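You operate a simulated robot arm through the tools that you are given. There is no shell and no other tool.

You run a simulated two-armed robot. Do the job below in one go: nothing can be reset, and whatever is moved stays where it is left.

## Task
Release the emergency stop, reset, and bring slide A home.
Fine: use the screen keys; home means slide out and its red pin up.

The check looks at the end state, three seconds after you hand in, the way a careful person would. Anything else that was tipped, shoved, dropped, spilled or broken makes it a failure.

## Robot
Two 7-joint arms with three-finger grippers on one trunk that stands fixed in place. Base frame: the origin is at the foot of the trunk, x ahead of it, y to its left, z up. Lengths are in cm, angles in degrees, forces in N, time in s.
The left shoulder is at [3, 12.4, 83.3], the right one opposite. With the tool pointing down near the work surface each hand reaches from about 10 to 78 cm from the base axis, measured 20 degrees to its own side. Payload 2.2 kg a hand.
The tool frame of a hand sits at the grasp point between the pads (the TCP): z along the fingers, y along the line on which they close. The tips reach 2.8 cm beyond it. Largest opening 10.2 cm; the body of the gripper starts 7.1 cm behind the TCP.
Orientation is that of the tool frame in the base frame, as a unit quaternion [w, x, y, z]. With the fingers straight down and closing along the base's y, the tool's x points along the base's -x, its y along +y and its z along -z.

## Interface
- The arms move only by the tool send_rows. It takes "left_increments", "right_increments" or both (then of equal length, played together; a hand with none holds still); each is one flat list of numbers, 7 for each row, row after row: the finger opening in cm, from 0 to 10.2, then the shift along the tool's x, y, z in units of 25 mm (1.0 is 25 mm), then the turn, a rotation vector about the tool's x, y, z in units of 8 degrees (1.0 is 8 degrees). In form: [fingers, x, y, z, wx, wy, wz, fingers, x, y, z, wx, wy, wz, ...]. A call has 1 to 20 rows; each row shifts and turns the commanded pose from where the row before left it, along the tool's axes as they then stand. A call with a number of a shift or a turn outside -1 to 1 is refused whole. Each row takes 0.2 s and may step no farther than 5 cm and 8.6 degrees from the row before; otherwise, or with a gripper value out of range, the whole call is refused. Where a pose cannot be reached the arm comes as near as it can. A force on the tool above 40 N (or 10 N above the force at the start of the call, whichever is more), or a blocked arm, ends the call early, and 0.2 s more pass. The fingers move at their own pace and stop on an object; they squeeze with about 43 N. The grip force told is the motor's: it shows also when the fingers shut on nothing. Time passes only in rows, and 0.2 s behind the last, so rows that do not move let the fingers close. It gives the time, the measured TCP pose, the force on the tool (base axes), the opening and the grip force at its end, in the units of the frame above (readings bear some noise), with the torque about the TCP (base axes, N m) and any sound that the robot's microphone picked up, and new pictures: "show" is both (left out), scene, wrist or none (wrist: the cameras of the hands that moved).
- Cameras (640 x 400 px; columns grow to the right, rows downward): "scene" is now at [4.55, 3.09, 155.86]; the picture's right is [0.39, -0.92, 0.00], its down [-0.63, -0.27, -0.73] and it looks along [0.67, 0.29, -0.68] (base axes); focal length 368 px, centre (320, 200). "left" rides on the left gripper at [7.2, 3.8, -8.6] in its tool frame; the picture's right is [-0.46, 0.89, 0.00], its down [-0.60, -0.32, -0.73] and it looks along [-0.65, -0.34, 0.68] (tool axes); focal length 256 px, centre (320, 200). "right" rides on the right gripper at [6.9, 4.4, -8.6] in its tool frame; the picture's right is [-0.53, 0.84, 0.00], its down [-0.58, -0.37, -0.73] and it looks along [-0.62, -0.39, 0.68] (tool axes); focal length 256 px, centre (320, 200). There is no depth. A picture from a camera that has moved, and an enlarged one, comes with that camera's place and axes in the base frame and with its lens.
- raise_lower(by): slides the trunk up (or, below 0, down) by that many cm; the arms and the scene camera ride with it, the base frame stays. It gives what a move gives, with no picture.
- aim_head(pan, tilt): turns the head with the scene camera to pan (to the left, within 143 degrees either way) and tilt (down, from -29 to 69), counted from straight ahead of the robot. It gives what a move gives, and a new picture of the scene camera.
- enlarge(camera, box): a new picture of the part [left, top, right, bottom] of that camera's present view, enlarged. The clock stands still meanwhile.
- job_done(): hands the job in; it is judged then, once.

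Nothing tells you positions but the pictures and the camera data. Unless the task says otherwise, let go and move clear before handing in.

The tools are called after "Call:" as a command line: name --argument value ..., lists and objects as JSON in quotes. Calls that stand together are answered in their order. send_rows: Moves the arms, as the interface text tells. Its arguments: {"type":"object","properties":{"left_increments":{"type":"array","items":{"type":"number"}},"right_increments":{"type":"array","items":{"type":"number"}},"show":{"type":"string","enum":["both","scene","wrist","none"]}},"required":[]} The other tools are called the same way: raise_lower (by) slides the trunk up or down; aim_head (pan, tilt) turns the head that bears the scene camera; enlarge (camera, box) takes an enlarged picture of a part of a camera's view; job_done () hands the job in.

At the start:

```text
time_s: 0.0
left_eef_pos: [58.34, 34.52, 98.3]
left_ee_rot: [0.001, 0.0, 1.0, 0.0]
left_wrist_force: [-0.7, -0.3, 0.1]
left_wrist_torque: [-0.01, -0.02, -0.01]
left_grip_width: 10.22
left_grip_force: 0.1
right_eef_pos: [54.47, -7.23, 88.11]
right_ee_rot: [0.0, -0.001, 1.0, 0.0]
right_wrist_force: [-0.2, -0.7, 0.8]
right_wrist_torque: [0.01, 0.03, 0.0]
right_grip_width: 10.18
right_grip_force: 0.0
trunk travel left (down, up): [-7.5, 46.5]
head pan, tilt: [23.2, 43.1]
```

scene: 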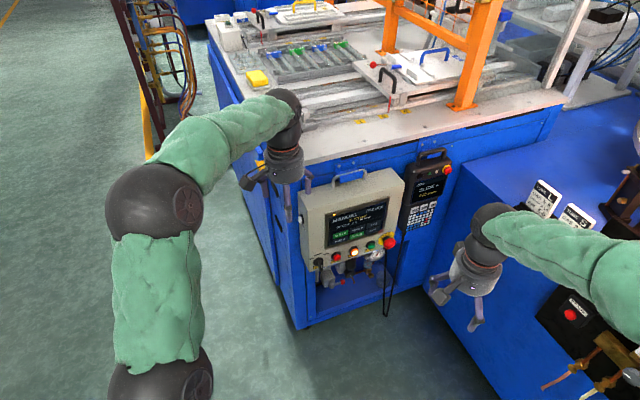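
right: 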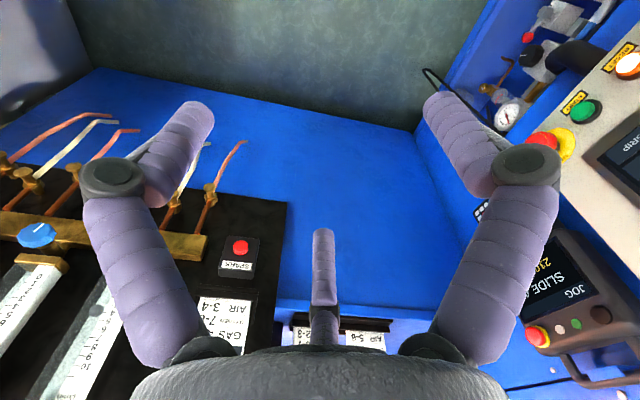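
left: 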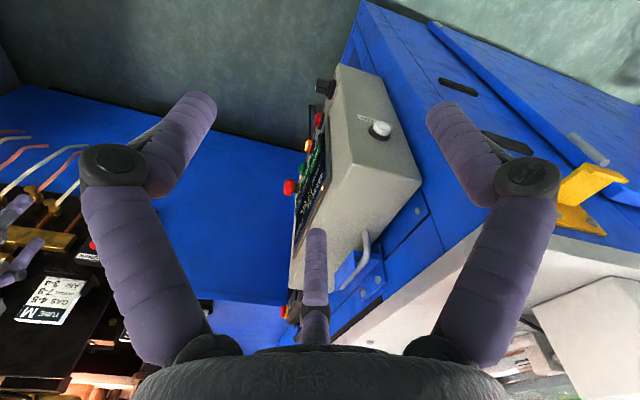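

I see a machine with a control panel (screen, row of buttons, red emergency stop) and a hand-held pendant beside it with its own red button. I'll enlarge the panel, the pendant and the slides before moving anything.

Call:
enlarge --camera "scene" --box '[290, 160, 410, 290]'

Call:
enlarge --camera "scene" --box '[390, 140, 470, 240]'

Call:
enlarge --camera "scene" --box '[200, 0, 520, 160]'

Call:
enlarge --camera "left" --box '[270, 60, 440, 330]'

Call:
enlarge --camera "right" --box '[420, 0, 640, 400]'

```text
3.08 times, centred on (350, 225) of scene
camera zoom: at [4.55, 3.09, 155.86], right [0.39, -0.92, 0.0], down [-0.63, -0.27, -0.73], along [0.67, 0.29, -0.68], focal length 1131 px, centre (228, 123)
```

zoom: 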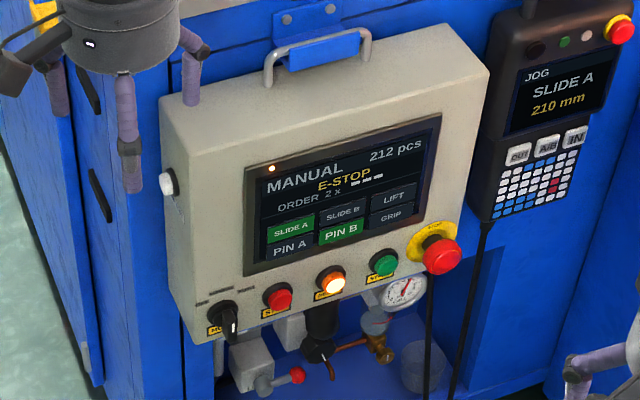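

```text
4.00 times, centred on (430, 190) of scene
camera zoom: at [4.55, 3.09, 155.86], right [0.39, -0.92, 0.0], down [-0.63, -0.27, -0.73], along [0.67, 0.29, -0.68], focal length 1470 px, centre (-120, 240)
```

zoom: 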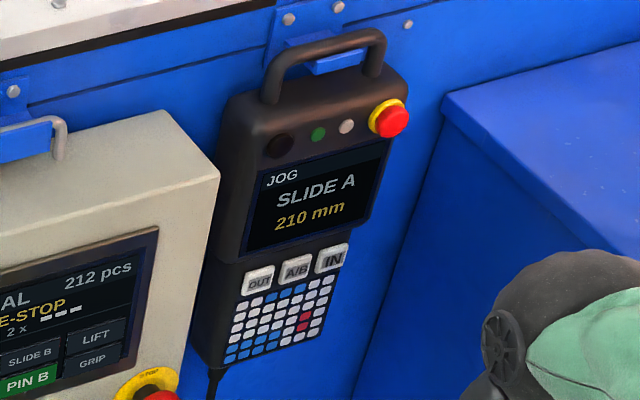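

```text
2.00 times, centred on (360, 80) of scene
camera zoom: at [4.55, 3.09, 155.86], right [0.39, -0.92, 0.0], down [-0.63, -0.27, -0.73], along [0.67, 0.29, -0.68], focal length 735 px, centre (240, 440)
```

zoom: 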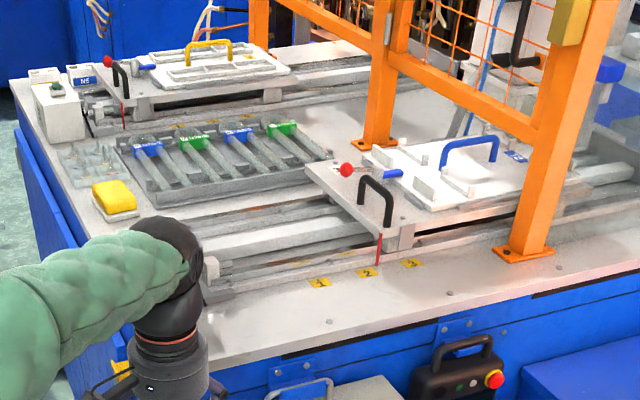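

```text
1.48 times, centred on (355, 195) of left
camera zoom: at [51.35, 38.18, 107.03], right [0.46, 0.89, 0.0], down [0.6, -0.32, 0.73], along [0.65, -0.34, -0.68], focal length 379 px, centre (268, 207)
```

zoom: 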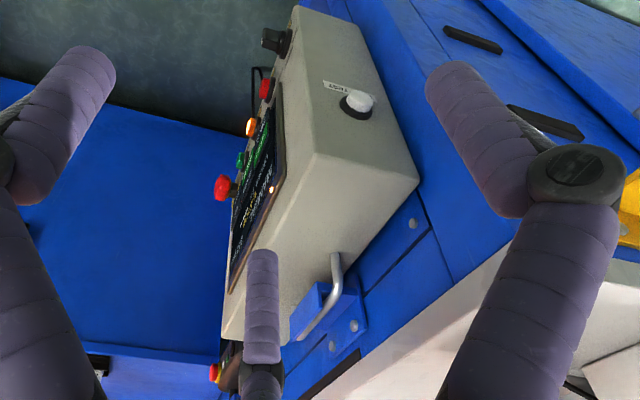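

```text
1.00 times, centred on (530, 200) of right (not enlarged: the box is as wide or as high as the picture)
camera zoom: at [47.66, -2.83, 96.72], right [0.53, 0.85, 0.0], down [0.58, -0.36, 0.73], along [0.62, -0.39, -0.68], focal length 256 px, centre (110, 200)
```

zoom: 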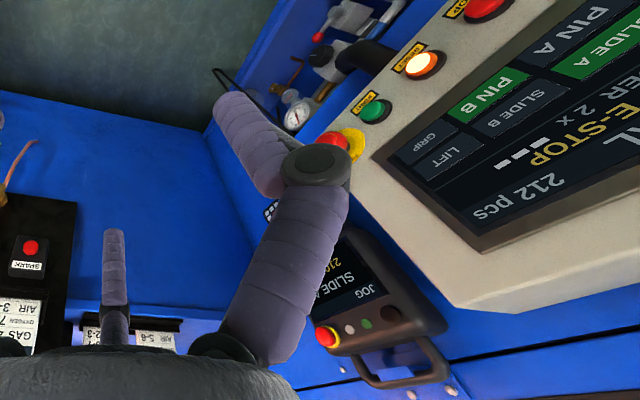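

The panel E-stop is roughly at (81, 13, 68), and the pendant hanging next to it has its own mushroom button. I'll look around at the slides and the rest of the machine to identify slide A and its pin.

Call:
aim_head --pan 15 --tilt 25

```text
time_s: 0.8
left_eef_pos: [58.4, 34.46, 98.32]
left_ee_rot: [0.0, 0.0, 1.0, 0.0]
left_wrist_force: [0.4, -0.6, 0.9]
left_wrist_torque: [0.02, -0.04, -0.02]
left_grip_width: 10.2
left_grip_force: 0.1
right_eef_pos: [54.51, -7.29, 88.1]
right_ee_rot: [0.0, -0.001, 1.0, 0.0]
right_wrist_force: [-0.3, 0.3, 0.2]
right_wrist_torque: [0.02, -0.03, 0.03]
right_grip_width: 10.17
right_grip_force: 0.0
trunk travel left (down, up): [-7.5, 46.5]
head pan, tilt: [15.0, 25.0]
camera scene: at [5.84, 2.22, 158.63], right [0.26, -0.97, 0.0], down [-0.41, -0.11, -0.91], along [0.87, 0.24, -0.42], focal length 368 px, centre (320, 200)
```

scene: 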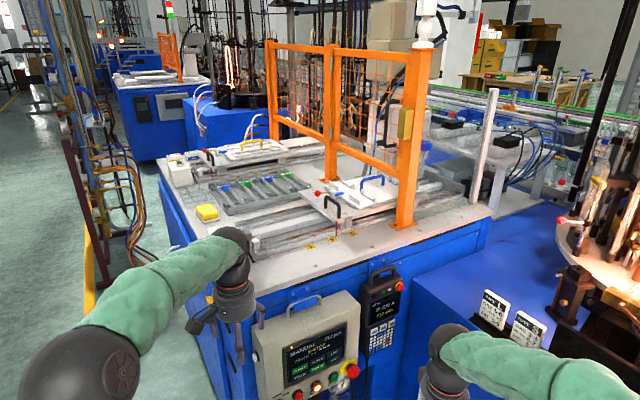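

Call:
enlarge --camera "scene" --box '[170, 120, 330, 260]'

Call:
enlarge --camera "scene" --box '[300, 150, 460, 250]'

Call:
enlarge --camera "scene" --box '[260, 300, 370, 400]'

Call:
enlarge --camera "scene" --box '[465, 280, 565, 370]'

```text
2.86 times, centred on (250, 190) of scene
camera zoom: at [5.84, 2.22, 158.63], right [0.26, -0.97, 0.0], down [-0.41, -0.11, -0.91], along [0.87, 0.24, -0.42], focal length 1050 px, centre (520, 229)
```

zoom: 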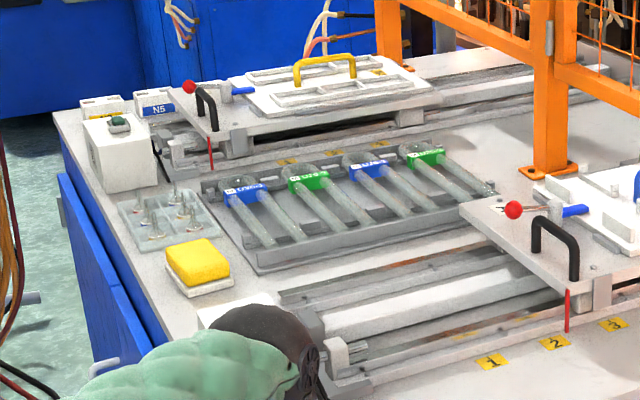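

```text
4.00 times, centred on (380, 200) of scene
camera zoom: at [5.84, 2.22, 158.63], right [0.26, -0.97, 0.0], down [-0.41, -0.11, -0.91], along [0.87, 0.24, -0.42], focal length 1470 px, centre (80, 200)
```

zoom: 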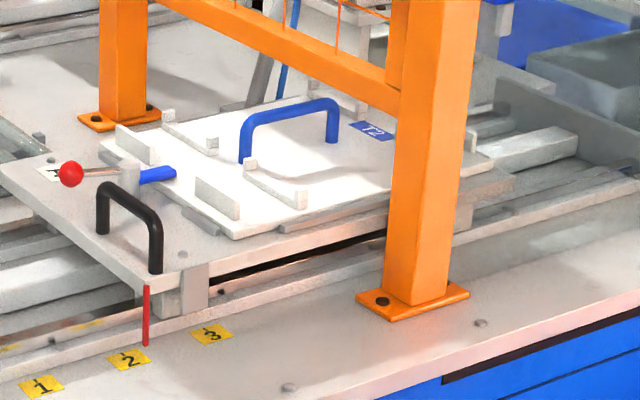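

```text
4.00 times, centred on (315, 350) of scene
camera zoom: at [5.84, 2.22, 158.63], right [0.26, -0.97, 0.0], down [-0.41, -0.11, -0.91], along [0.87, 0.24, -0.42], focal length 1470 px, centre (340, -400)
```

zoom: 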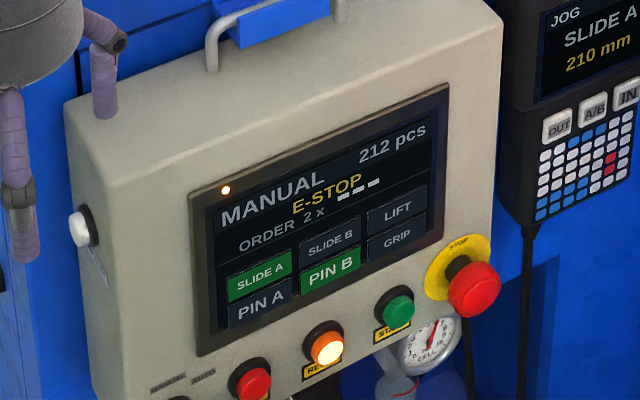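

```text
4.44 times, centred on (515, 325) of scene
camera zoom: at [5.84, 2.22, 158.63], right [0.26, -0.97, 0.0], down [-0.41, -0.11, -0.91], along [0.87, 0.24, -0.42], focal length 1633 px, centre (-547, -356)
```

zoom: 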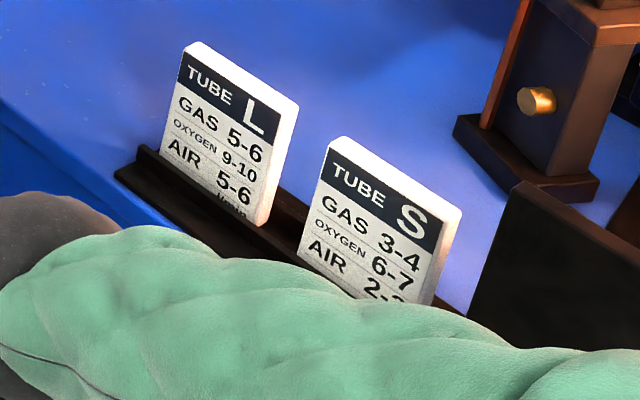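

The near slide (blue handle, pointer by mark 2) looks like slide A, standing in. The far one (N5) stands out, with PIN B lit and SLIDE B unlit, so lit seems to mean "in" for a slide and "up" for a pin. Next I'll close the left fingers to see how the gripper looks in its camera, and compare the pins.

Call:
send_rows --left_increments '[0, 0, 0, 0, 0, 0, 0, 0, 0, 0, 0, 0, 0, 0, 0, 0, 0, 0, 0, 0, 0]' --show "both"

Call:
enlarge --camera "scene" --box '[190, 130, 270, 190]'

Call:
enlarge --camera "scene" --box '[290, 170, 380, 250]'

```text
time_s: 1.6
left_eef_pos: [58.49, 34.43, 98.39]
left_ee_rot: [0.0, -0.001, 1.0, 0.0]
left_wrist_force: [-0.1, 0.9, -0.2]
left_wrist_torque: [0.02, -0.02, 0.0]
left_grip_width: 0.22
left_grip_force: 31.1
right_eef_pos: [54.52, -7.22, 88.07]
right_ee_rot: [0.0, -0.001, 1.0, 0.001]
right_wrist_force: [0.4, -0.2, 0.6]
right_wrist_torque: [0.0, 0.01, 0.0]
right_grip_width: 10.2
right_grip_force: 0.0
trunk travel left (down, up): [-7.5, 46.5]
head pan, tilt: [15.0, 25.0]
camera scene: at [5.84, 2.22, 158.64], right [0.26, -0.97, 0.0], down [-0.41, -0.11, -0.91], along [0.88, 0.23, -0.42], focal length 368 px, centre (320, 200)
camera left: at [51.35, 38.18, 107.03], right [0.46, 0.89, 0.0], down [0.6, -0.32, 0.73], along [0.65, -0.34, -0.68], focal length 256 px, centre (320, 200)
```

scene: 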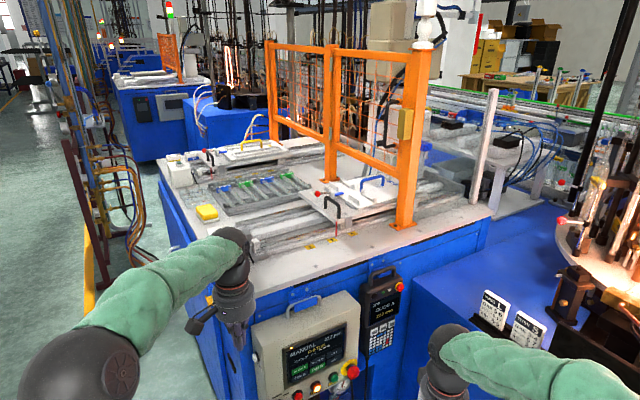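
left: 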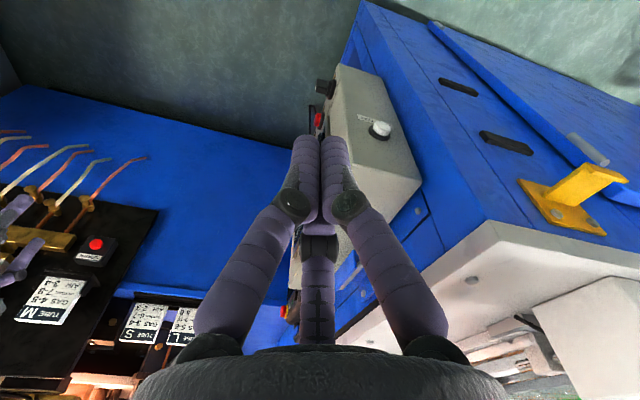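

```text
6.67 times, centred on (230, 160) of scene
camera zoom: at [5.84, 2.22, 158.64], right [0.26, -0.97, 0.0], down [-0.41, -0.11, -0.91], along [0.88, 0.23, -0.42], focal length 2450 px, centre (920, 467)
```

zoom: 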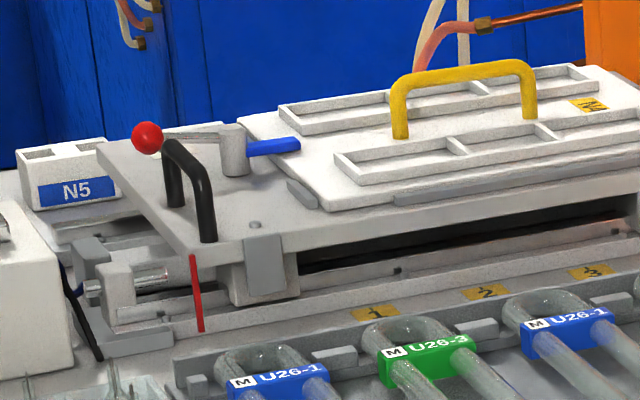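

```text
5.00 times, centred on (335, 210) of scene
camera zoom: at [5.84, 2.22, 158.64], right [0.26, -0.97, 0.0], down [-0.41, -0.11, -0.91], along [0.88, 0.23, -0.42], focal length 1838 px, centre (245, 150)
```

zoom: 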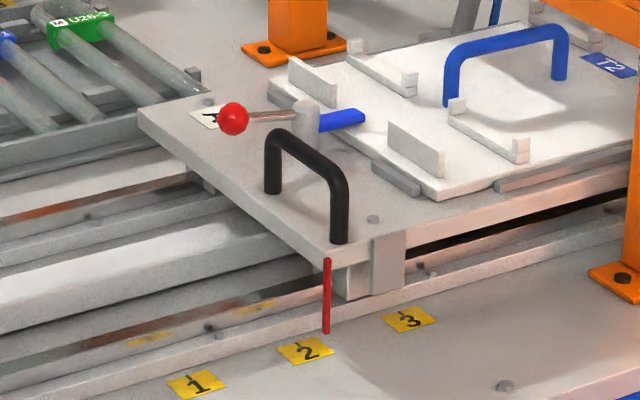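

The gripper's closed fingertips sit where the TCP should be. I'll zoom tighter on both slides to find the red pins, and on the E-stop to see how it releases.

Call:
enlarge --camera "scene" --box '[190, 145, 235, 175]'

Call:
enlarge --camera "scene" --box '[225, 225, 305, 275]'

Call:
enlarge --camera "scene" --box '[310, 180, 365, 215]'

Call:
enlarge --camera "scene" --box '[335, 355, 370, 385]'

Call:
enlarge --camera "scene" --box '[365, 265, 410, 300]'

```text
13.33 times, centred on (212, 160) of scene
camera zoom: at [5.84, 2.22, 158.64], right [0.26, -0.97, 0.0], down [-0.41, -0.11, -0.91], along [0.88, 0.23, -0.42], focal length 4900 px, centre (1753, 733)
```

zoom: 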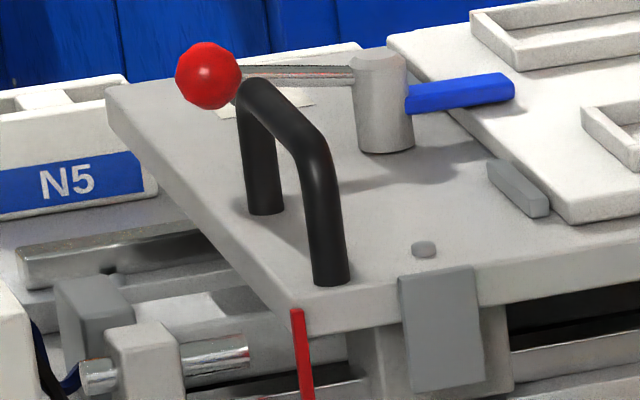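

```text
8.00 times, centred on (265, 250) of scene
camera zoom: at [5.84, 2.22, 158.64], right [0.26, -0.97, 0.0], down [-0.41, -0.11, -0.91], along [0.88, 0.23, -0.42], focal length 2940 px, centre (760, -200)
```

zoom: 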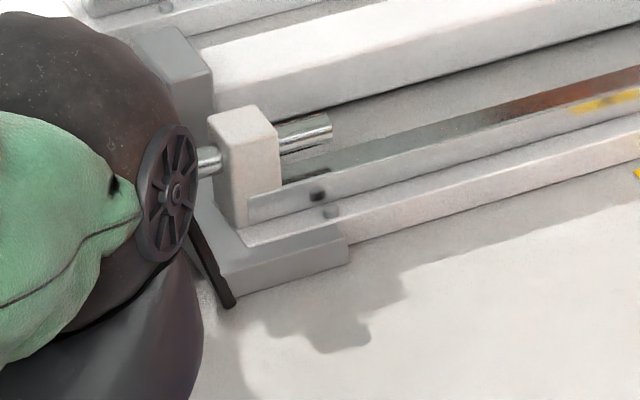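

```text
11.43 times, centred on (338, 198) of scene
camera zoom: at [5.84, 2.22, 158.64], right [0.26, -0.97, 0.0], down [-0.41, -0.11, -0.91], along [0.88, 0.23, -0.42], focal length 4200 px, centre (120, 229)
```

zoom: 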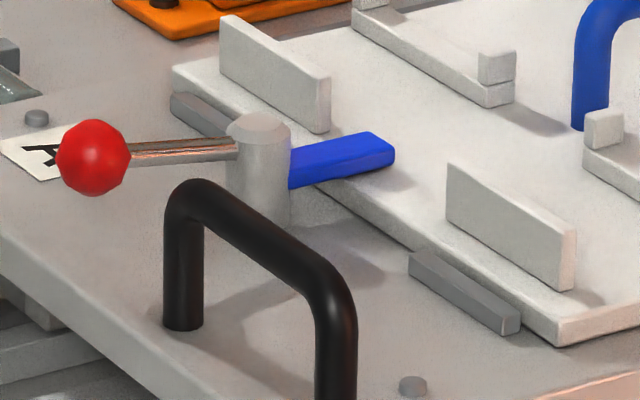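

```text
13.33 times, centred on (352, 370) of scene
camera zoom: at [5.84, 2.22, 158.64], right [0.26, -0.97, 0.0], down [-0.41, -0.11, -0.91], along [0.88, 0.23, -0.42], focal length 4900 px, centre (-113, -2067)
```

zoom: 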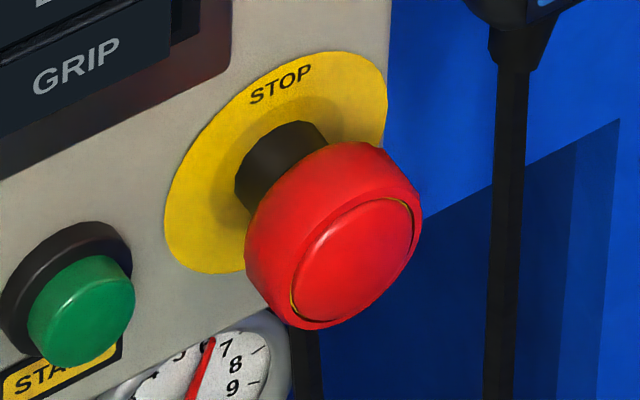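

```text
11.43 times, centred on (388, 282) of scene
camera zoom: at [5.84, 2.22, 158.64], right [0.26, -0.97, 0.0], down [-0.41, -0.11, -0.91], along [0.88, 0.23, -0.42], focal length 4200 px, centre (-451, -743)
```

zoom: 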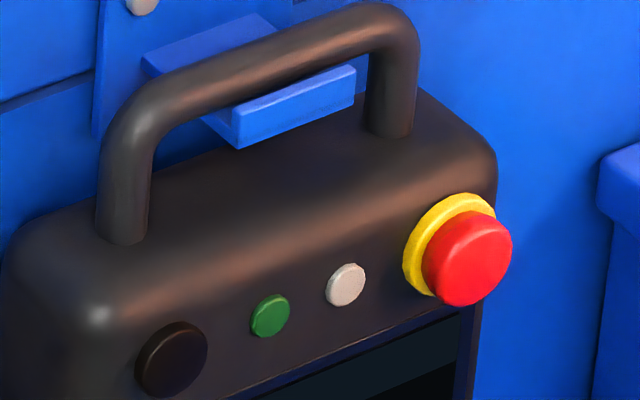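

Enlarging gives real detail, but the red pins are not visible yet, and I can't tell for sure which mushroom button is latched. I'll raise the trunk for a higher look at the deck.

Call:
raise_lower --by 30

Call:
aim_head --pan 18 --tilt 35

```text
time_s: 4.6
left_eef_pos: [58.38, 34.43, 128.33]
left_ee_rot: [0.0, 0.0, 1.0, 0.0]
left_wrist_force: [0.0, -0.7, 1.0]
left_wrist_torque: [-0.02, 0.03, 0.0]
left_grip_width: 0.22
left_grip_force: 31.5
right_eef_pos: [54.44, -7.21, 118.05]
right_ee_rot: [0.0, -0.001, 1.0, 0.0]
right_wrist_force: [-0.8, 0.0, -0.4]
right_wrist_torque: [0.03, -0.01, -0.01]
right_grip_width: 10.2
right_grip_force: 0.0
trunk travel left (down, up): [-37.5, 16.5]
head pan, tilt: [15.0, 25.0]
```

```text
time_s: 5.3
left_eef_pos: [58.46, 34.51, 128.4]
left_ee_rot: [0.0, 0.0, 1.0, 0.0]
left_wrist_force: [0.2, -0.5, 0.3]
left_wrist_torque: [0.0, 0.03, 0.02]
left_grip_width: 0.2
left_grip_force: 31.7
right_eef_pos: [54.59, -7.2, 118.09]
right_ee_rot: [0.0, -0.001, 1.0, 0.0]
right_wrist_force: [0.9, -0.1, 0.6]
right_wrist_torque: [-0.06, -0.02, -0.01]
right_grip_width: 10.18
right_grip_force: 0.0
trunk travel left (down, up): [-37.5, 16.5]
head pan, tilt: [18.0, 35.0]
camera scene: at [5.32, 2.55, 187.07], right [0.31, -0.95, 0.0], down [-0.55, -0.18, -0.82], along [0.78, 0.25, -0.57], focal length 368 px, centre (320, 200)
```

scene: 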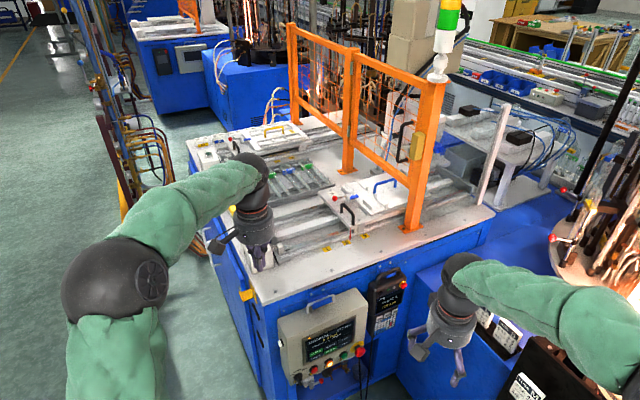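

Call:
enlarge --camera "scene" --box '[300, 160, 430, 240]'

Call:
enlarge --camera "scene" --box '[190, 110, 320, 190]'

Call:
enlarge --camera "scene" --box '[260, 190, 350, 260]'

Call:
enlarge --camera "scene" --box '[400, 130, 560, 230]'

Call:
enlarge --camera "scene" --box '[270, 280, 420, 390]'

```text
4.92 times, centred on (365, 200) of scene
camera zoom: at [5.32, 2.55, 187.07], right [0.31, -0.95, 0.0], down [-0.55, -0.18, -0.82], along [0.78, 0.25, -0.57], focal length 1809 px, centre (98, 200)
```

zoom: 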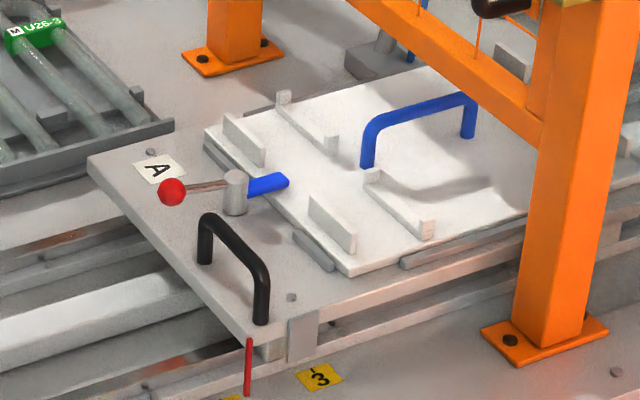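

```text
4.92 times, centred on (255, 150) of scene
camera zoom: at [5.32, 2.55, 187.07], right [0.31, -0.95, 0.0], down [-0.55, -0.18, -0.82], along [0.78, 0.25, -0.57], focal length 1809 px, centre (640, 446)
```

zoom: 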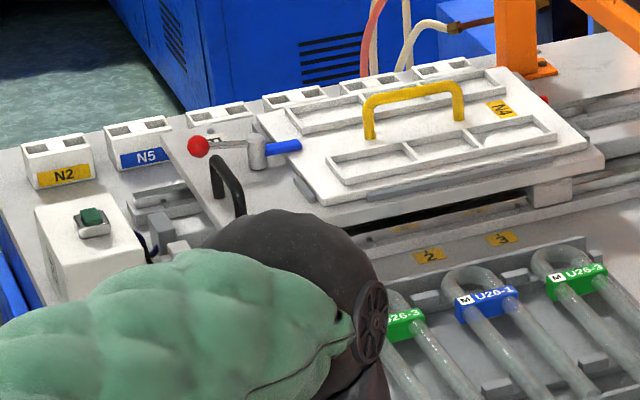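

```text
5.71 times, centred on (305, 225) of scene
camera zoom: at [5.32, 2.55, 187.07], right [0.31, -0.95, 0.0], down [-0.55, -0.18, -0.82], along [0.78, 0.25, -0.57], focal length 2100 px, centre (406, 57)
```

zoom: 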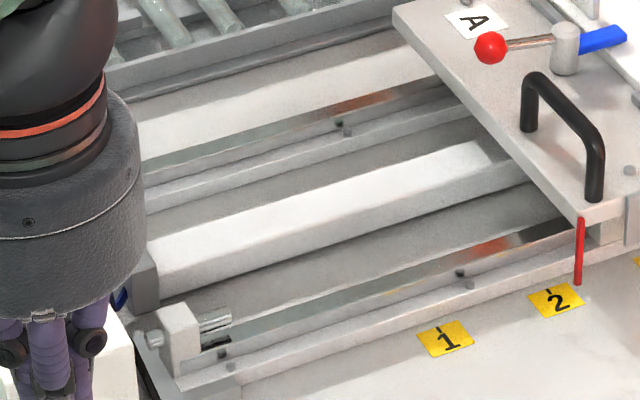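

```text
4.00 times, centred on (480, 180) of scene
camera zoom: at [5.32, 2.55, 187.07], right [0.31, -0.95, 0.0], down [-0.55, -0.18, -0.82], along [0.78, 0.25, -0.57], focal length 1470 px, centre (-320, 280)
```

zoom: 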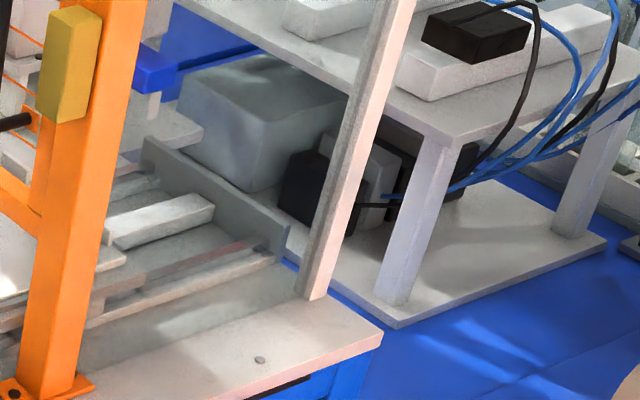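

```text
3.64 times, centred on (345, 335) of scene
camera zoom: at [5.32, 2.55, 187.07], right [0.31, -0.95, 0.0], down [-0.55, -0.18, -0.82], along [0.78, 0.25, -0.57], focal length 1336 px, centre (229, -291)
```

zoom: 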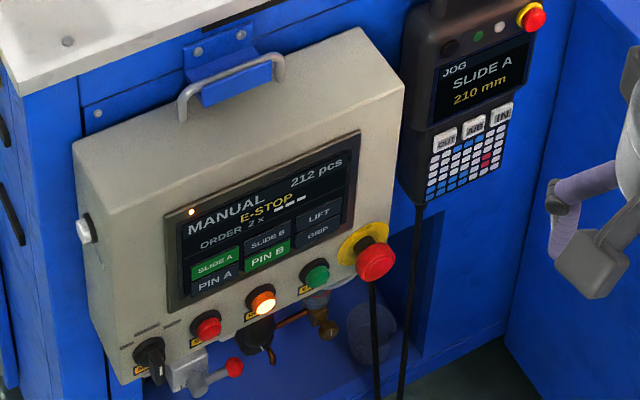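

There's a small red thing at the back corner of slide B's tray — possibly pin B raised. I'll enlarge it and the corresponding place on slide A.

Call:
enlarge --camera "scene" --box '[285, 115, 325, 145]'

Call:
enlarge --camera "scene" --box '[350, 150, 460, 210]'

Call:
enlarge --camera "scene" --box '[345, 345, 375, 370]'

Call:
enlarge --camera "scene" --box '[320, 340, 350, 370]'

```text
13.33 times, centred on (305, 130) of scene
camera zoom: at [5.32, 2.55, 187.07], right [0.31, -0.95, 0.0], down [-0.55, -0.18, -0.82], along [0.78, 0.25, -0.57], focal length 4900 px, centre (520, 1133)
```

zoom: 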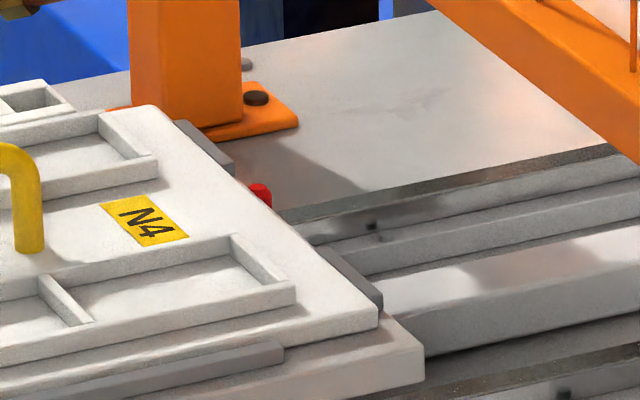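

```text
5.82 times, centred on (405, 180) of scene
camera zoom: at [5.32, 2.55, 187.07], right [0.31, -0.95, 0.0], down [-0.55, -0.18, -0.82], along [0.78, 0.25, -0.57], focal length 2138 px, centre (-174, 316)
```

zoom: 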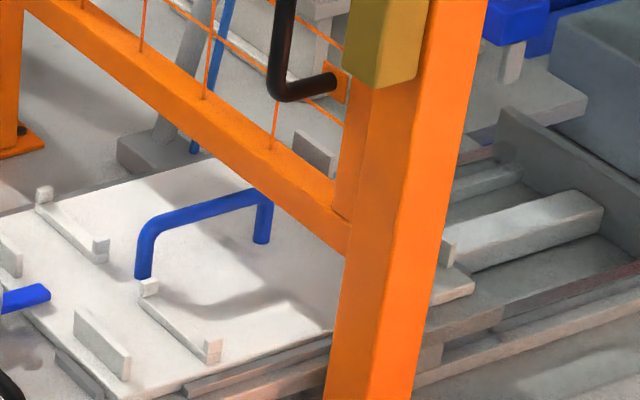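

```text
16.00 times, centred on (360, 358) of scene
camera zoom: at [5.32, 2.55, 187.07], right [0.31, -0.95, 0.0], down [-0.55, -0.18, -0.82], along [0.78, 0.25, -0.57], focal length 5880 px, centre (-320, -2320)
```

zoom: 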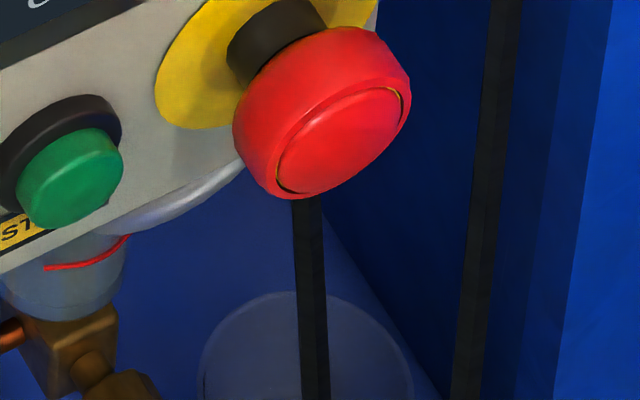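

```text
13.33 times, centred on (335, 355) of scene
camera zoom: at [5.32, 2.55, 187.07], right [0.31, -0.95, 0.0], down [-0.55, -0.18, -0.82], along [0.78, 0.25, -0.57], focal length 4900 px, centre (120, -1867)
```

zoom: 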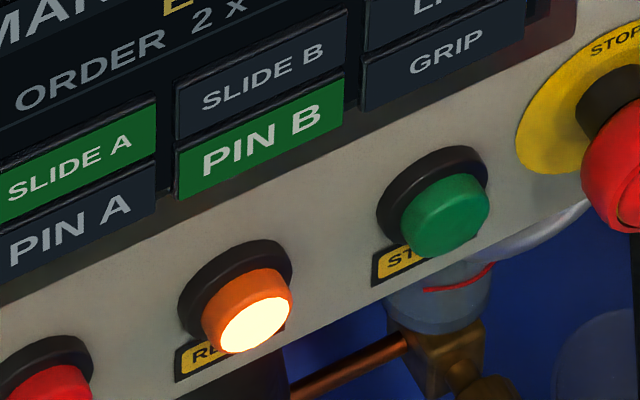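

Pin B is indeed up behind slide B's tray, so lit means up and PIN A unlit means down. Now I check both mushroom buttons with the wrist cameras from other angles.

Call:
enlarge --camera "right" --box '[0, 0, 639, 399]'

Call:
enlarge --camera "left" --box '[0, 0, 639, 399]'

```text
1.00 times, centred on (320, 200) of right (not enlarged: the box is as wide or as high as the picture)
camera zoom: at [47.66, -2.83, 126.72], right [0.53, 0.85, 0.0], down [0.58, -0.36, 0.73], along [0.62, -0.39, -0.68], focal length 256 px, centre (320, 200)
```

zoom: 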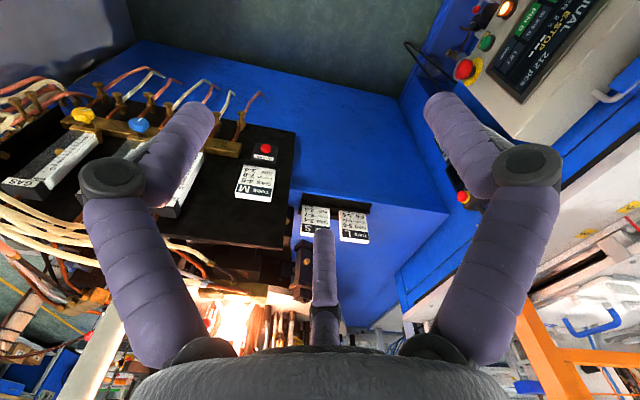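

```text
1.00 times, centred on (320, 200) of left (not enlarged: the box is as wide or as high as the picture)
camera zoom: at [51.36, 38.18, 137.03], right [0.46, 0.89, 0.0], down [0.6, -0.32, 0.73], along [0.65, -0.34, -0.68], focal length 256 px, centre (320, 200)
```

zoom: 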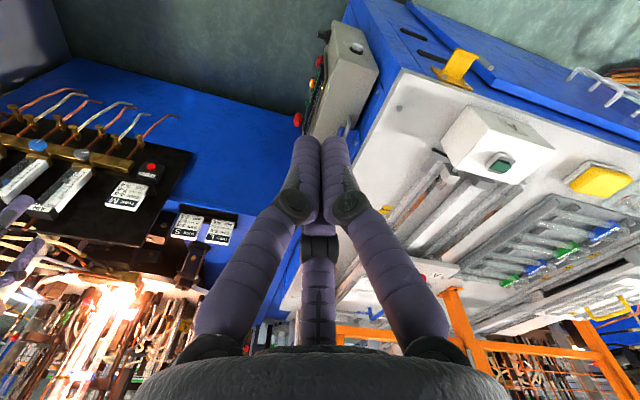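

Call:
enlarge --camera "right" --box '[430, 40, 500, 90]'

Call:
enlarge --camera "left" --box '[280, 30, 380, 150]'

Call:
enlarge --camera "right" --box '[450, 180, 500, 220]'

```text
8.00 times, centred on (465, 65) of right
camera zoom: at [47.66, -2.83, 126.72], right [0.53, 0.85, 0.0], down [0.58, -0.36, 0.73], along [0.62, -0.39, -0.68], focal length 2048 px, centre (-840, 1280)
```

zoom: 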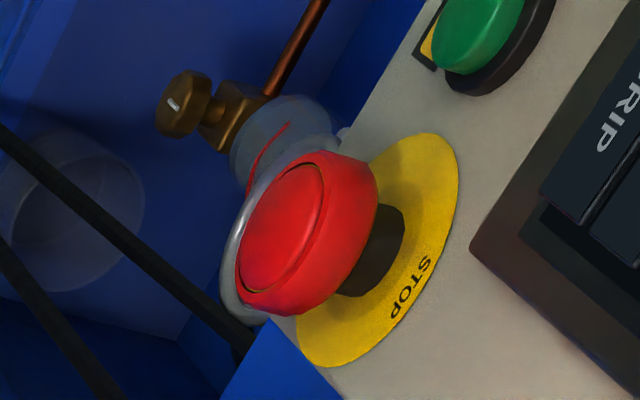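

```text
3.33 times, centred on (330, 90) of left
camera zoom: at [51.36, 38.18, 137.03], right [0.46, 0.89, 0.0], down [0.6, -0.32, 0.73], along [0.65, -0.34, -0.68], focal length 853 px, centre (287, 567)
```

zoom: 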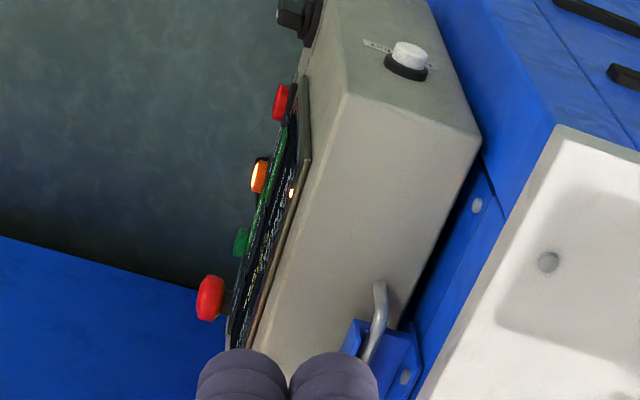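

```text
10.00 times, centred on (475, 200) of right
camera zoom: at [47.66, -2.83, 126.72], right [0.53, 0.85, 0.0], down [0.58, -0.36, 0.73], along [0.62, -0.39, -0.68], focal length 2560 px, centre (-1230, 200)
```

zoom: 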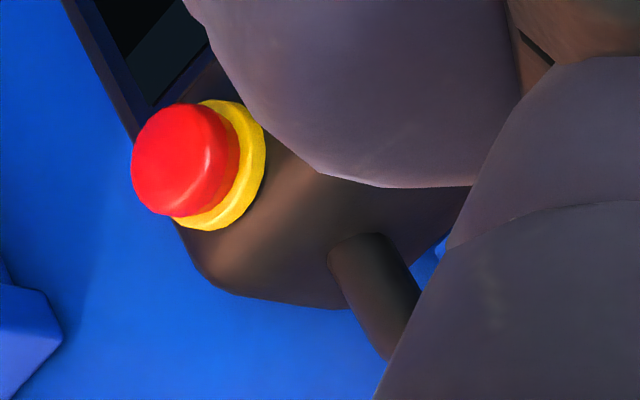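

I can't tell from the shape which one is latched, but the panel E-stop sits near (83, 12, 66). I'll take matching zooms of the panel from the right wrist camera and the scene camera to fix the geometry of the keys, reset button and E-stop.

Call:
enlarge --camera "right" --box '[440, 0, 600, 100]'

Call:
enlarge --camera "scene" --box '[285, 310, 375, 390]'

```text
4.00 times, centred on (520, 50) of right
camera zoom: at [47.66, -2.83, 126.72], right [0.53, 0.85, 0.0], down [0.58, -0.36, 0.73], along [0.62, -0.39, -0.68], focal length 1024 px, centre (-480, 800)
```

zoom: 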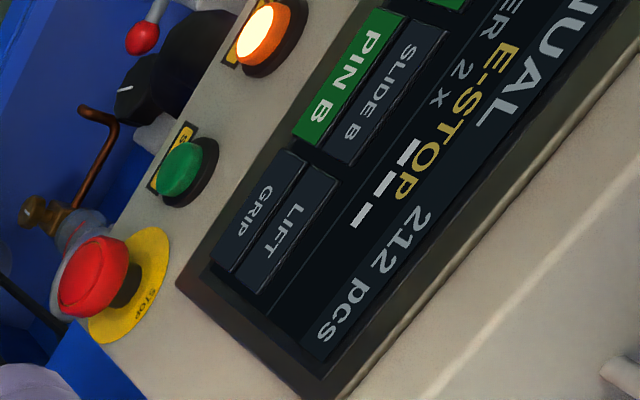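

```text
5.00 times, centred on (330, 350) of scene
camera zoom: at [5.32, 2.55, 187.07], right [0.31, -0.95, 0.0], down [-0.55, -0.18, -0.82], along [0.78, 0.25, -0.57], focal length 1838 px, centre (270, -550)
```

zoom: 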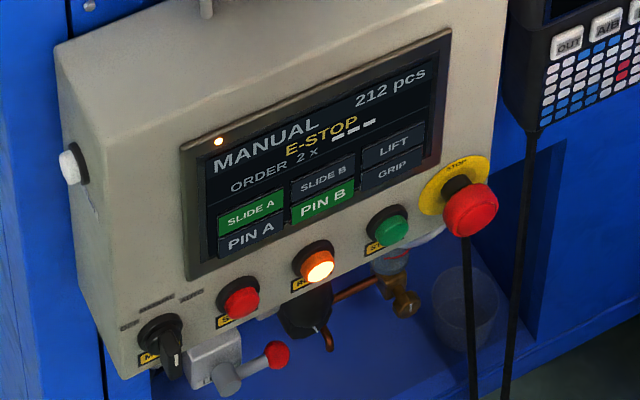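

The panel face is turned about 45° toward the robot's right and stands nearly vertical: keys around z≈72, buttons at z≈65, E-stop at about (83, 12, 66). I'll lower the trunk back, then move the left hand clear and turn the right hand to point straight at the panel.

Call:
raise_lower --by -30

Call:
send_rows --right_increments '[0, -0.2, 0, 0, 0, 0, -0.9375, 0, -0.2, 0, 0, 0, 0, -0.9375, 0, -0.2, 0, 0, 0, 0, -0.9375, 0, -0.2, 0, 0, 0, 0, -0.9375, 0, 0, 0, 0, 0, 0, -0.9375, 0, 0, 0, 0, 0, 0, -0.9375, 0, 0, 0, 0, 0, -0.9375, 0, 0, 0, 0, 0, 0, -0.9375, 0, 0, 0, 0, 0, 0, -0.9375, 0, 0, 0, 0, 0, 0, -0.9375, 0]' --left_increments '[0, 0.8, 0, -0.4, 0, 0, 0, 0, 0.8, 0, -0.4, 0, 0, 0, 0, 0.8, 0.3, -0.4, 0, 0, 0, 0, 0.8, 0.3, 0, 0, 0, 0, 0, 0.8, 0.3, 0, 0, 0, 0, 0, 0.8, 0.3, 0, 0, 0, 0, 0, 0.8, 0.3, 0, 0, 0, 0, 0, 0.5, 0.3, 0, 0, 0, 0, 0, 0.5, 0.3, 0, 0, 0, 0, 0, 0, 0, 0, 0, 0, 0]'

```text
time_s: 8.3
left_eef_pos: [58.3, 34.41, 98.55]
left_ee_rot: [0.0, -0.001, 1.0, 0.0]
left_wrist_force: [0.2, 0.1, 0.9]
left_wrist_torque: [0.0, 0.02, 0.0]
left_grip_width: 0.23
left_grip_force: 31.6
right_eef_pos: [54.49, -7.3, 88.14]
right_ee_rot: [-0.001, -0.002, 1.0, 0.0]
right_wrist_force: [-0.4, -0.7, -0.8]
right_wrist_torque: [-0.05, 0.04, 0.05]
right_grip_width: 10.21
right_grip_force: 0.0
trunk travel left (down, up): [-7.5, 46.5]
head pan, tilt: [18.0, 35.0]
```

```text
time_s: 10.5
left_eef_pos: [41.94, 39.79, 101.39]
left_ee_rot: [0.0, -0.002, 1.0, -0.001]
left_wrist_force: [-0.1, -0.3, -0.3]
left_wrist_torque: [0.01, 0.03, -0.01]
left_grip_width: 0.2
left_grip_force: 31.3
right_eef_pos: [56.51, -6.76, 88.12]
right_ee_rot: [0.24, -0.37, 0.892, 0.099]
right_wrist_force: [-0.1, -1.0, -1.0]
right_wrist_torque: [0.0, -0.01, -0.01]
right_grip_width: 0.21
right_grip_force: 31.4
trunk travel left (down, up): [-7.5, 46.5]
head pan, tilt: [18.0, 35.0]
camera scene: at [5.3, 2.52, 157.07], right [0.31, -0.95, 0.0], down [-0.55, -0.18, -0.82], along [0.78, 0.25, -0.57], focal length 368 px, centre (320, 200)
camera right: at [46.16, -11.01, 92.09], right [-0.27, 0.92, 0.27], down [0.35, -0.16, 0.92], along [0.9, 0.34, -0.28], focal length 256 px, centre (320, 200)
camera left: at [34.81, 43.45, 110.04], right [0.46, 0.89, 0.0], down [0.6, -0.32, 0.73], along [0.65, -0.34, -0.68], focal length 256 px, centre (320, 200)
```

scene: 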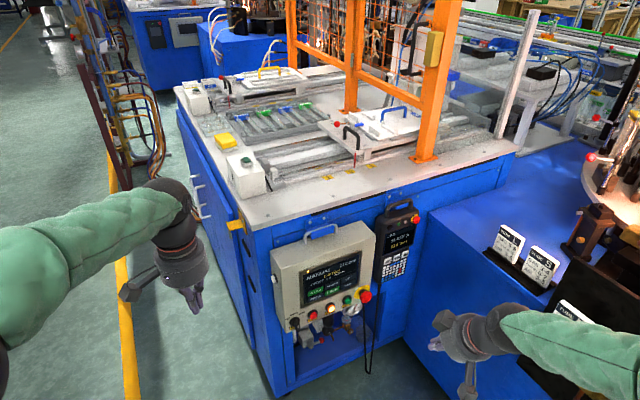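
right: 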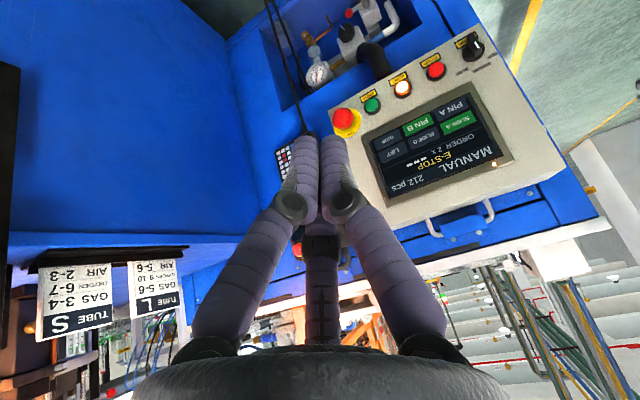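
left: 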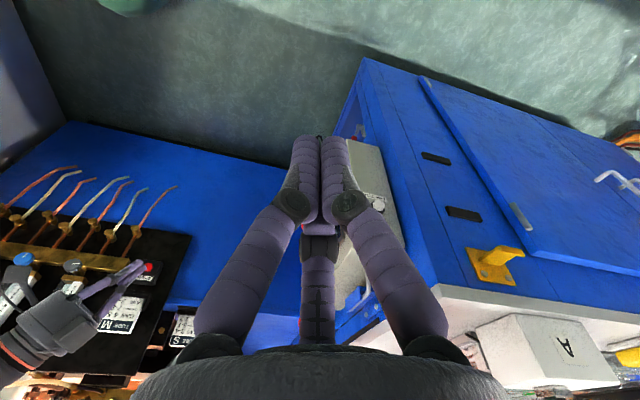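

The right camera now sees the whole panel well (upside down). I'll enlarge it there and in the scene view to pin down the positions accurately.

Call:
enlarge --camera "right" --box '[320, 20, 560, 230]'

Call:
enlarge --camera "scene" --box '[260, 210, 420, 340]'

Call:
enlarge --camera "scene" --box '[210, 90, 430, 200]'

```text
1.90 times, centred on (440, 125) of right
camera zoom: at [46.16, -11.01, 92.09], right [-0.27, 0.92, 0.27], down [0.35, -0.16, 0.92], along [0.9, 0.34, -0.28], focal length 488 px, centre (91, 343)
```

zoom: 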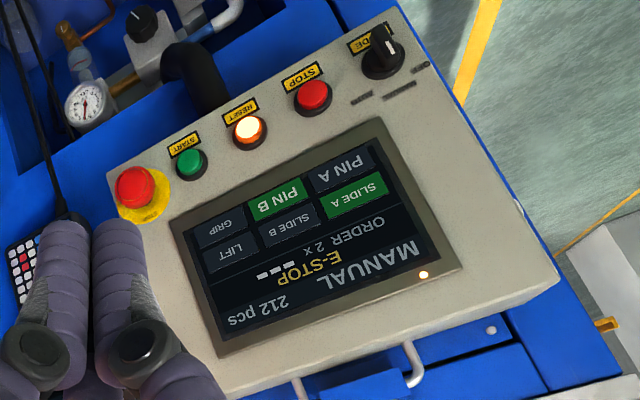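

```text
3.08 times, centred on (340, 275) of scene
camera zoom: at [5.3, 2.52, 157.07], right [0.31, -0.95, 0.0], down [-0.55, -0.18, -0.82], along [0.78, 0.25, -0.57], focal length 1131 px, centre (258, -31)
```

zoom: 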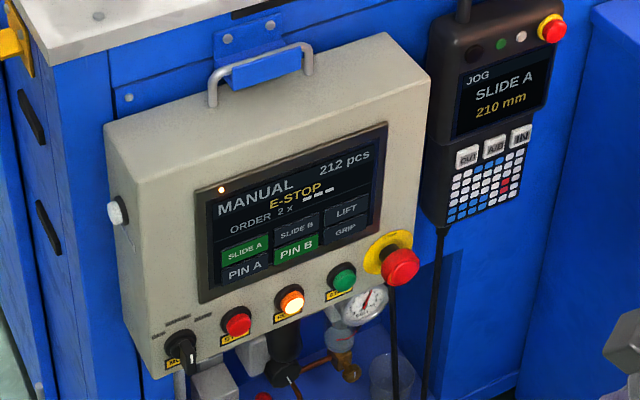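

```text
2.91 times, centred on (320, 145) of scene
camera zoom: at [5.3, 2.52, 157.07], right [0.31, -0.95, 0.0], down [-0.55, -0.18, -0.82], along [0.78, 0.25, -0.57], focal length 1069 px, centre (320, 360)
```

zoom: 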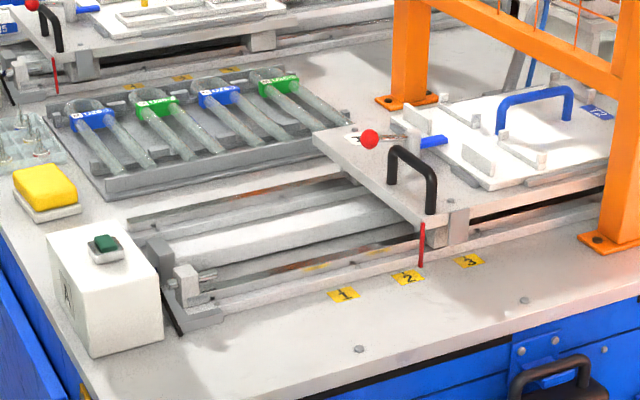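

Refined positions: E-stop face ≈ (83.5, 12.3, 65), RESET ≈ (76.5, 22.1, 64.5), SLIDE A ≈ (72.4, 25.6, 75.5), PIN A ≈ (72.8, 25.9, 72.3); the panel's inward normal is about 42° to the left. Next I'll finish pointing the right hand at the panel and lower it to E-stop height, still well back.

Call:
send_rows --right_increments '[0, 0, 0, 0, 0, -0.9375, 0, 0, 0, 0, 0, 0, -0.9375, 0, 0, 0, 0, 0, 0, -0.9375, 0, 0, 0, 0, 0, 0, -0.9375, 0, 0, 0, 0, 0, 0, -0.9375, 0, 0, 0, 0, 0, 0, -0.9375, 0, 0, 0, 0, 0, 0, -0.9375, 0, 0, 0, 0, 0, 0, -0.9375, 0, 0, 0.9, 0, 0, 0.35, 0, 0, 0, 0.93, 0, 0, 0, 0, 0, 0, 0.93, 0, 0, 0, 0, 0, 0, 0.93, 0, 0, 0, 0, 0, 0, 0.93, 0, 0, 0, 0, 0, 0, 0.93, 0, 0, 0, 0, 0, 0, 0.93, 0, 0, 0, 0, 0, 0, 0.93, 0, 0, 0, 0, 0, 0, 0.93, 0, 0, 0, 0, 0, 0, 0.9, 0, 0, 0, 0, 0]'

```text
time_s: 14.3
left_eef_pos: [42.05, 39.8, 101.46]
left_ee_rot: [0.0, 0.0, 1.0, 0.0]
left_wrist_force: [-0.3, 0.1, 1.0]
left_wrist_torque: [0.02, 0.0, 0.03]
left_grip_width: 0.21
left_grip_force: 31.5
right_eef_pos: [56.47, -6.84, 65.09]
right_ee_rot: [0.659, -0.255, 0.659, 0.255]
right_wrist_force: [0.0, -0.1, 0.3]
right_wrist_torque: [-0.02, 0.0, -0.01]
right_grip_width: 0.17
right_grip_force: 31.1
trunk travel left (down, up): [-7.5, 46.5]
head pan, tilt: [18.0, 35.0]
camera scene: at [5.33, 2.54, 157.06], right [0.31, -0.95, 0.0], down [-0.55, -0.18, -0.82], along [0.78, 0.25, -0.57], focal length 368 px, centre (320, 200)
camera right: at [47.27, -9.4, 58.16], right [-0.57, 0.62, 0.54], down [-0.29, -0.76, 0.58], along [0.77, 0.17, 0.62], focal length 256 px, centre (320, 200)
```

scene: 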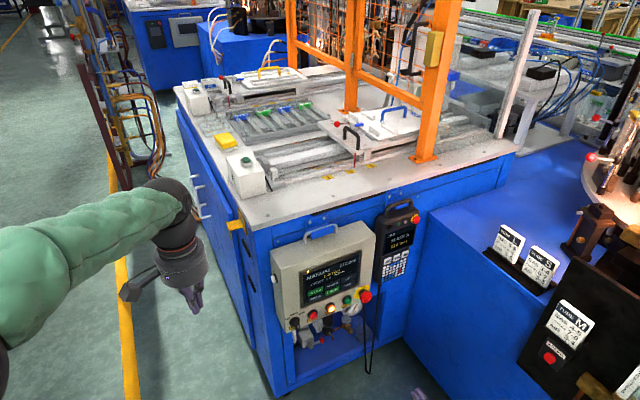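
right: 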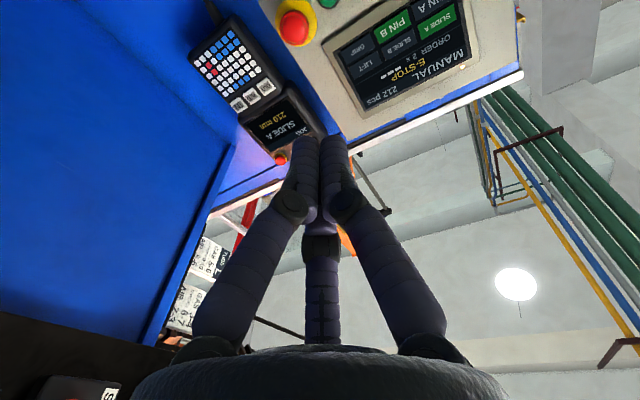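

The right hand now points square at the panel at E-stop height. I'll move sideways and forward to about 10 cm in front of the E-stop with the fingers open.

Call:
send_rows --right_increments '[7, 0, -0.127, 0.75, 0, 0, 0, 7, 0, -0.127, 0.75, 0, 0, 0, 7, 0, -0.127, 0.75, 0, 0, 0, 7, 0, -0.127, 0.75, 0, 0, 0, 7, 0, -0.127, 0.75, 0, 0, 0, 7, 0, -0.127, 0.75, 0, 0, 0, 7, 0, -0.127, 0.75, 0, 0, 0, 7, 0, -0.127, 0.75, 0, 0, 0, 7, 0, -0.127, 0.75, 0, 0, 0, 7, 0, -0.127, 0.75, 0, 0, 0, 7, 0, -0.127, 0.75, 0, 0, 0, 7, 0, -0.127, 0.75, 0, 0, 0]'

```text
time_s: 16.9
left_eef_pos: [41.94, 39.66, 101.4]
left_ee_rot: [0.0, 0.0, 1.0, -0.001]
left_wrist_force: [-0.7, -1.0, 0.6]
left_wrist_torque: [0.02, -0.01, 0.0]
left_grip_width: 0.22
left_grip_force: 32.1
right_eef_pos: [75.64, 5.55, 65.06]
right_ee_rot: [0.659, -0.254, 0.66, 0.255]
right_wrist_force: [-1.1, 0.4, -0.1]
right_wrist_torque: [0.02, 0.03, -0.01]
right_grip_width: 6.98
right_grip_force: 0.0
trunk travel left (down, up): [-7.5, 46.5]
head pan, tilt: [18.0, 35.0]
camera scene: at [5.33, 2.56, 157.06], right [0.31, -0.95, 0.0], down [-0.55, -0.18, -0.82], along [0.78, 0.25, -0.57], focal length 368 px, centre (320, 200)
camera right: at [66.43, 3.0, 58.1], right [-0.57, 0.63, 0.54], down [-0.3, -0.76, 0.58], along [0.77, 0.17, 0.62], focal length 256 px, centre (320, 200)
```

scene: 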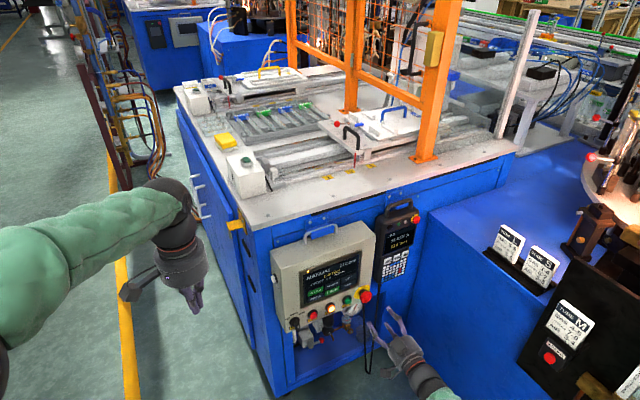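
right: 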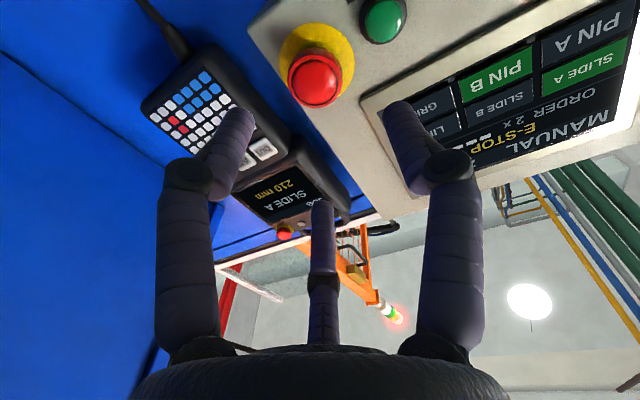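

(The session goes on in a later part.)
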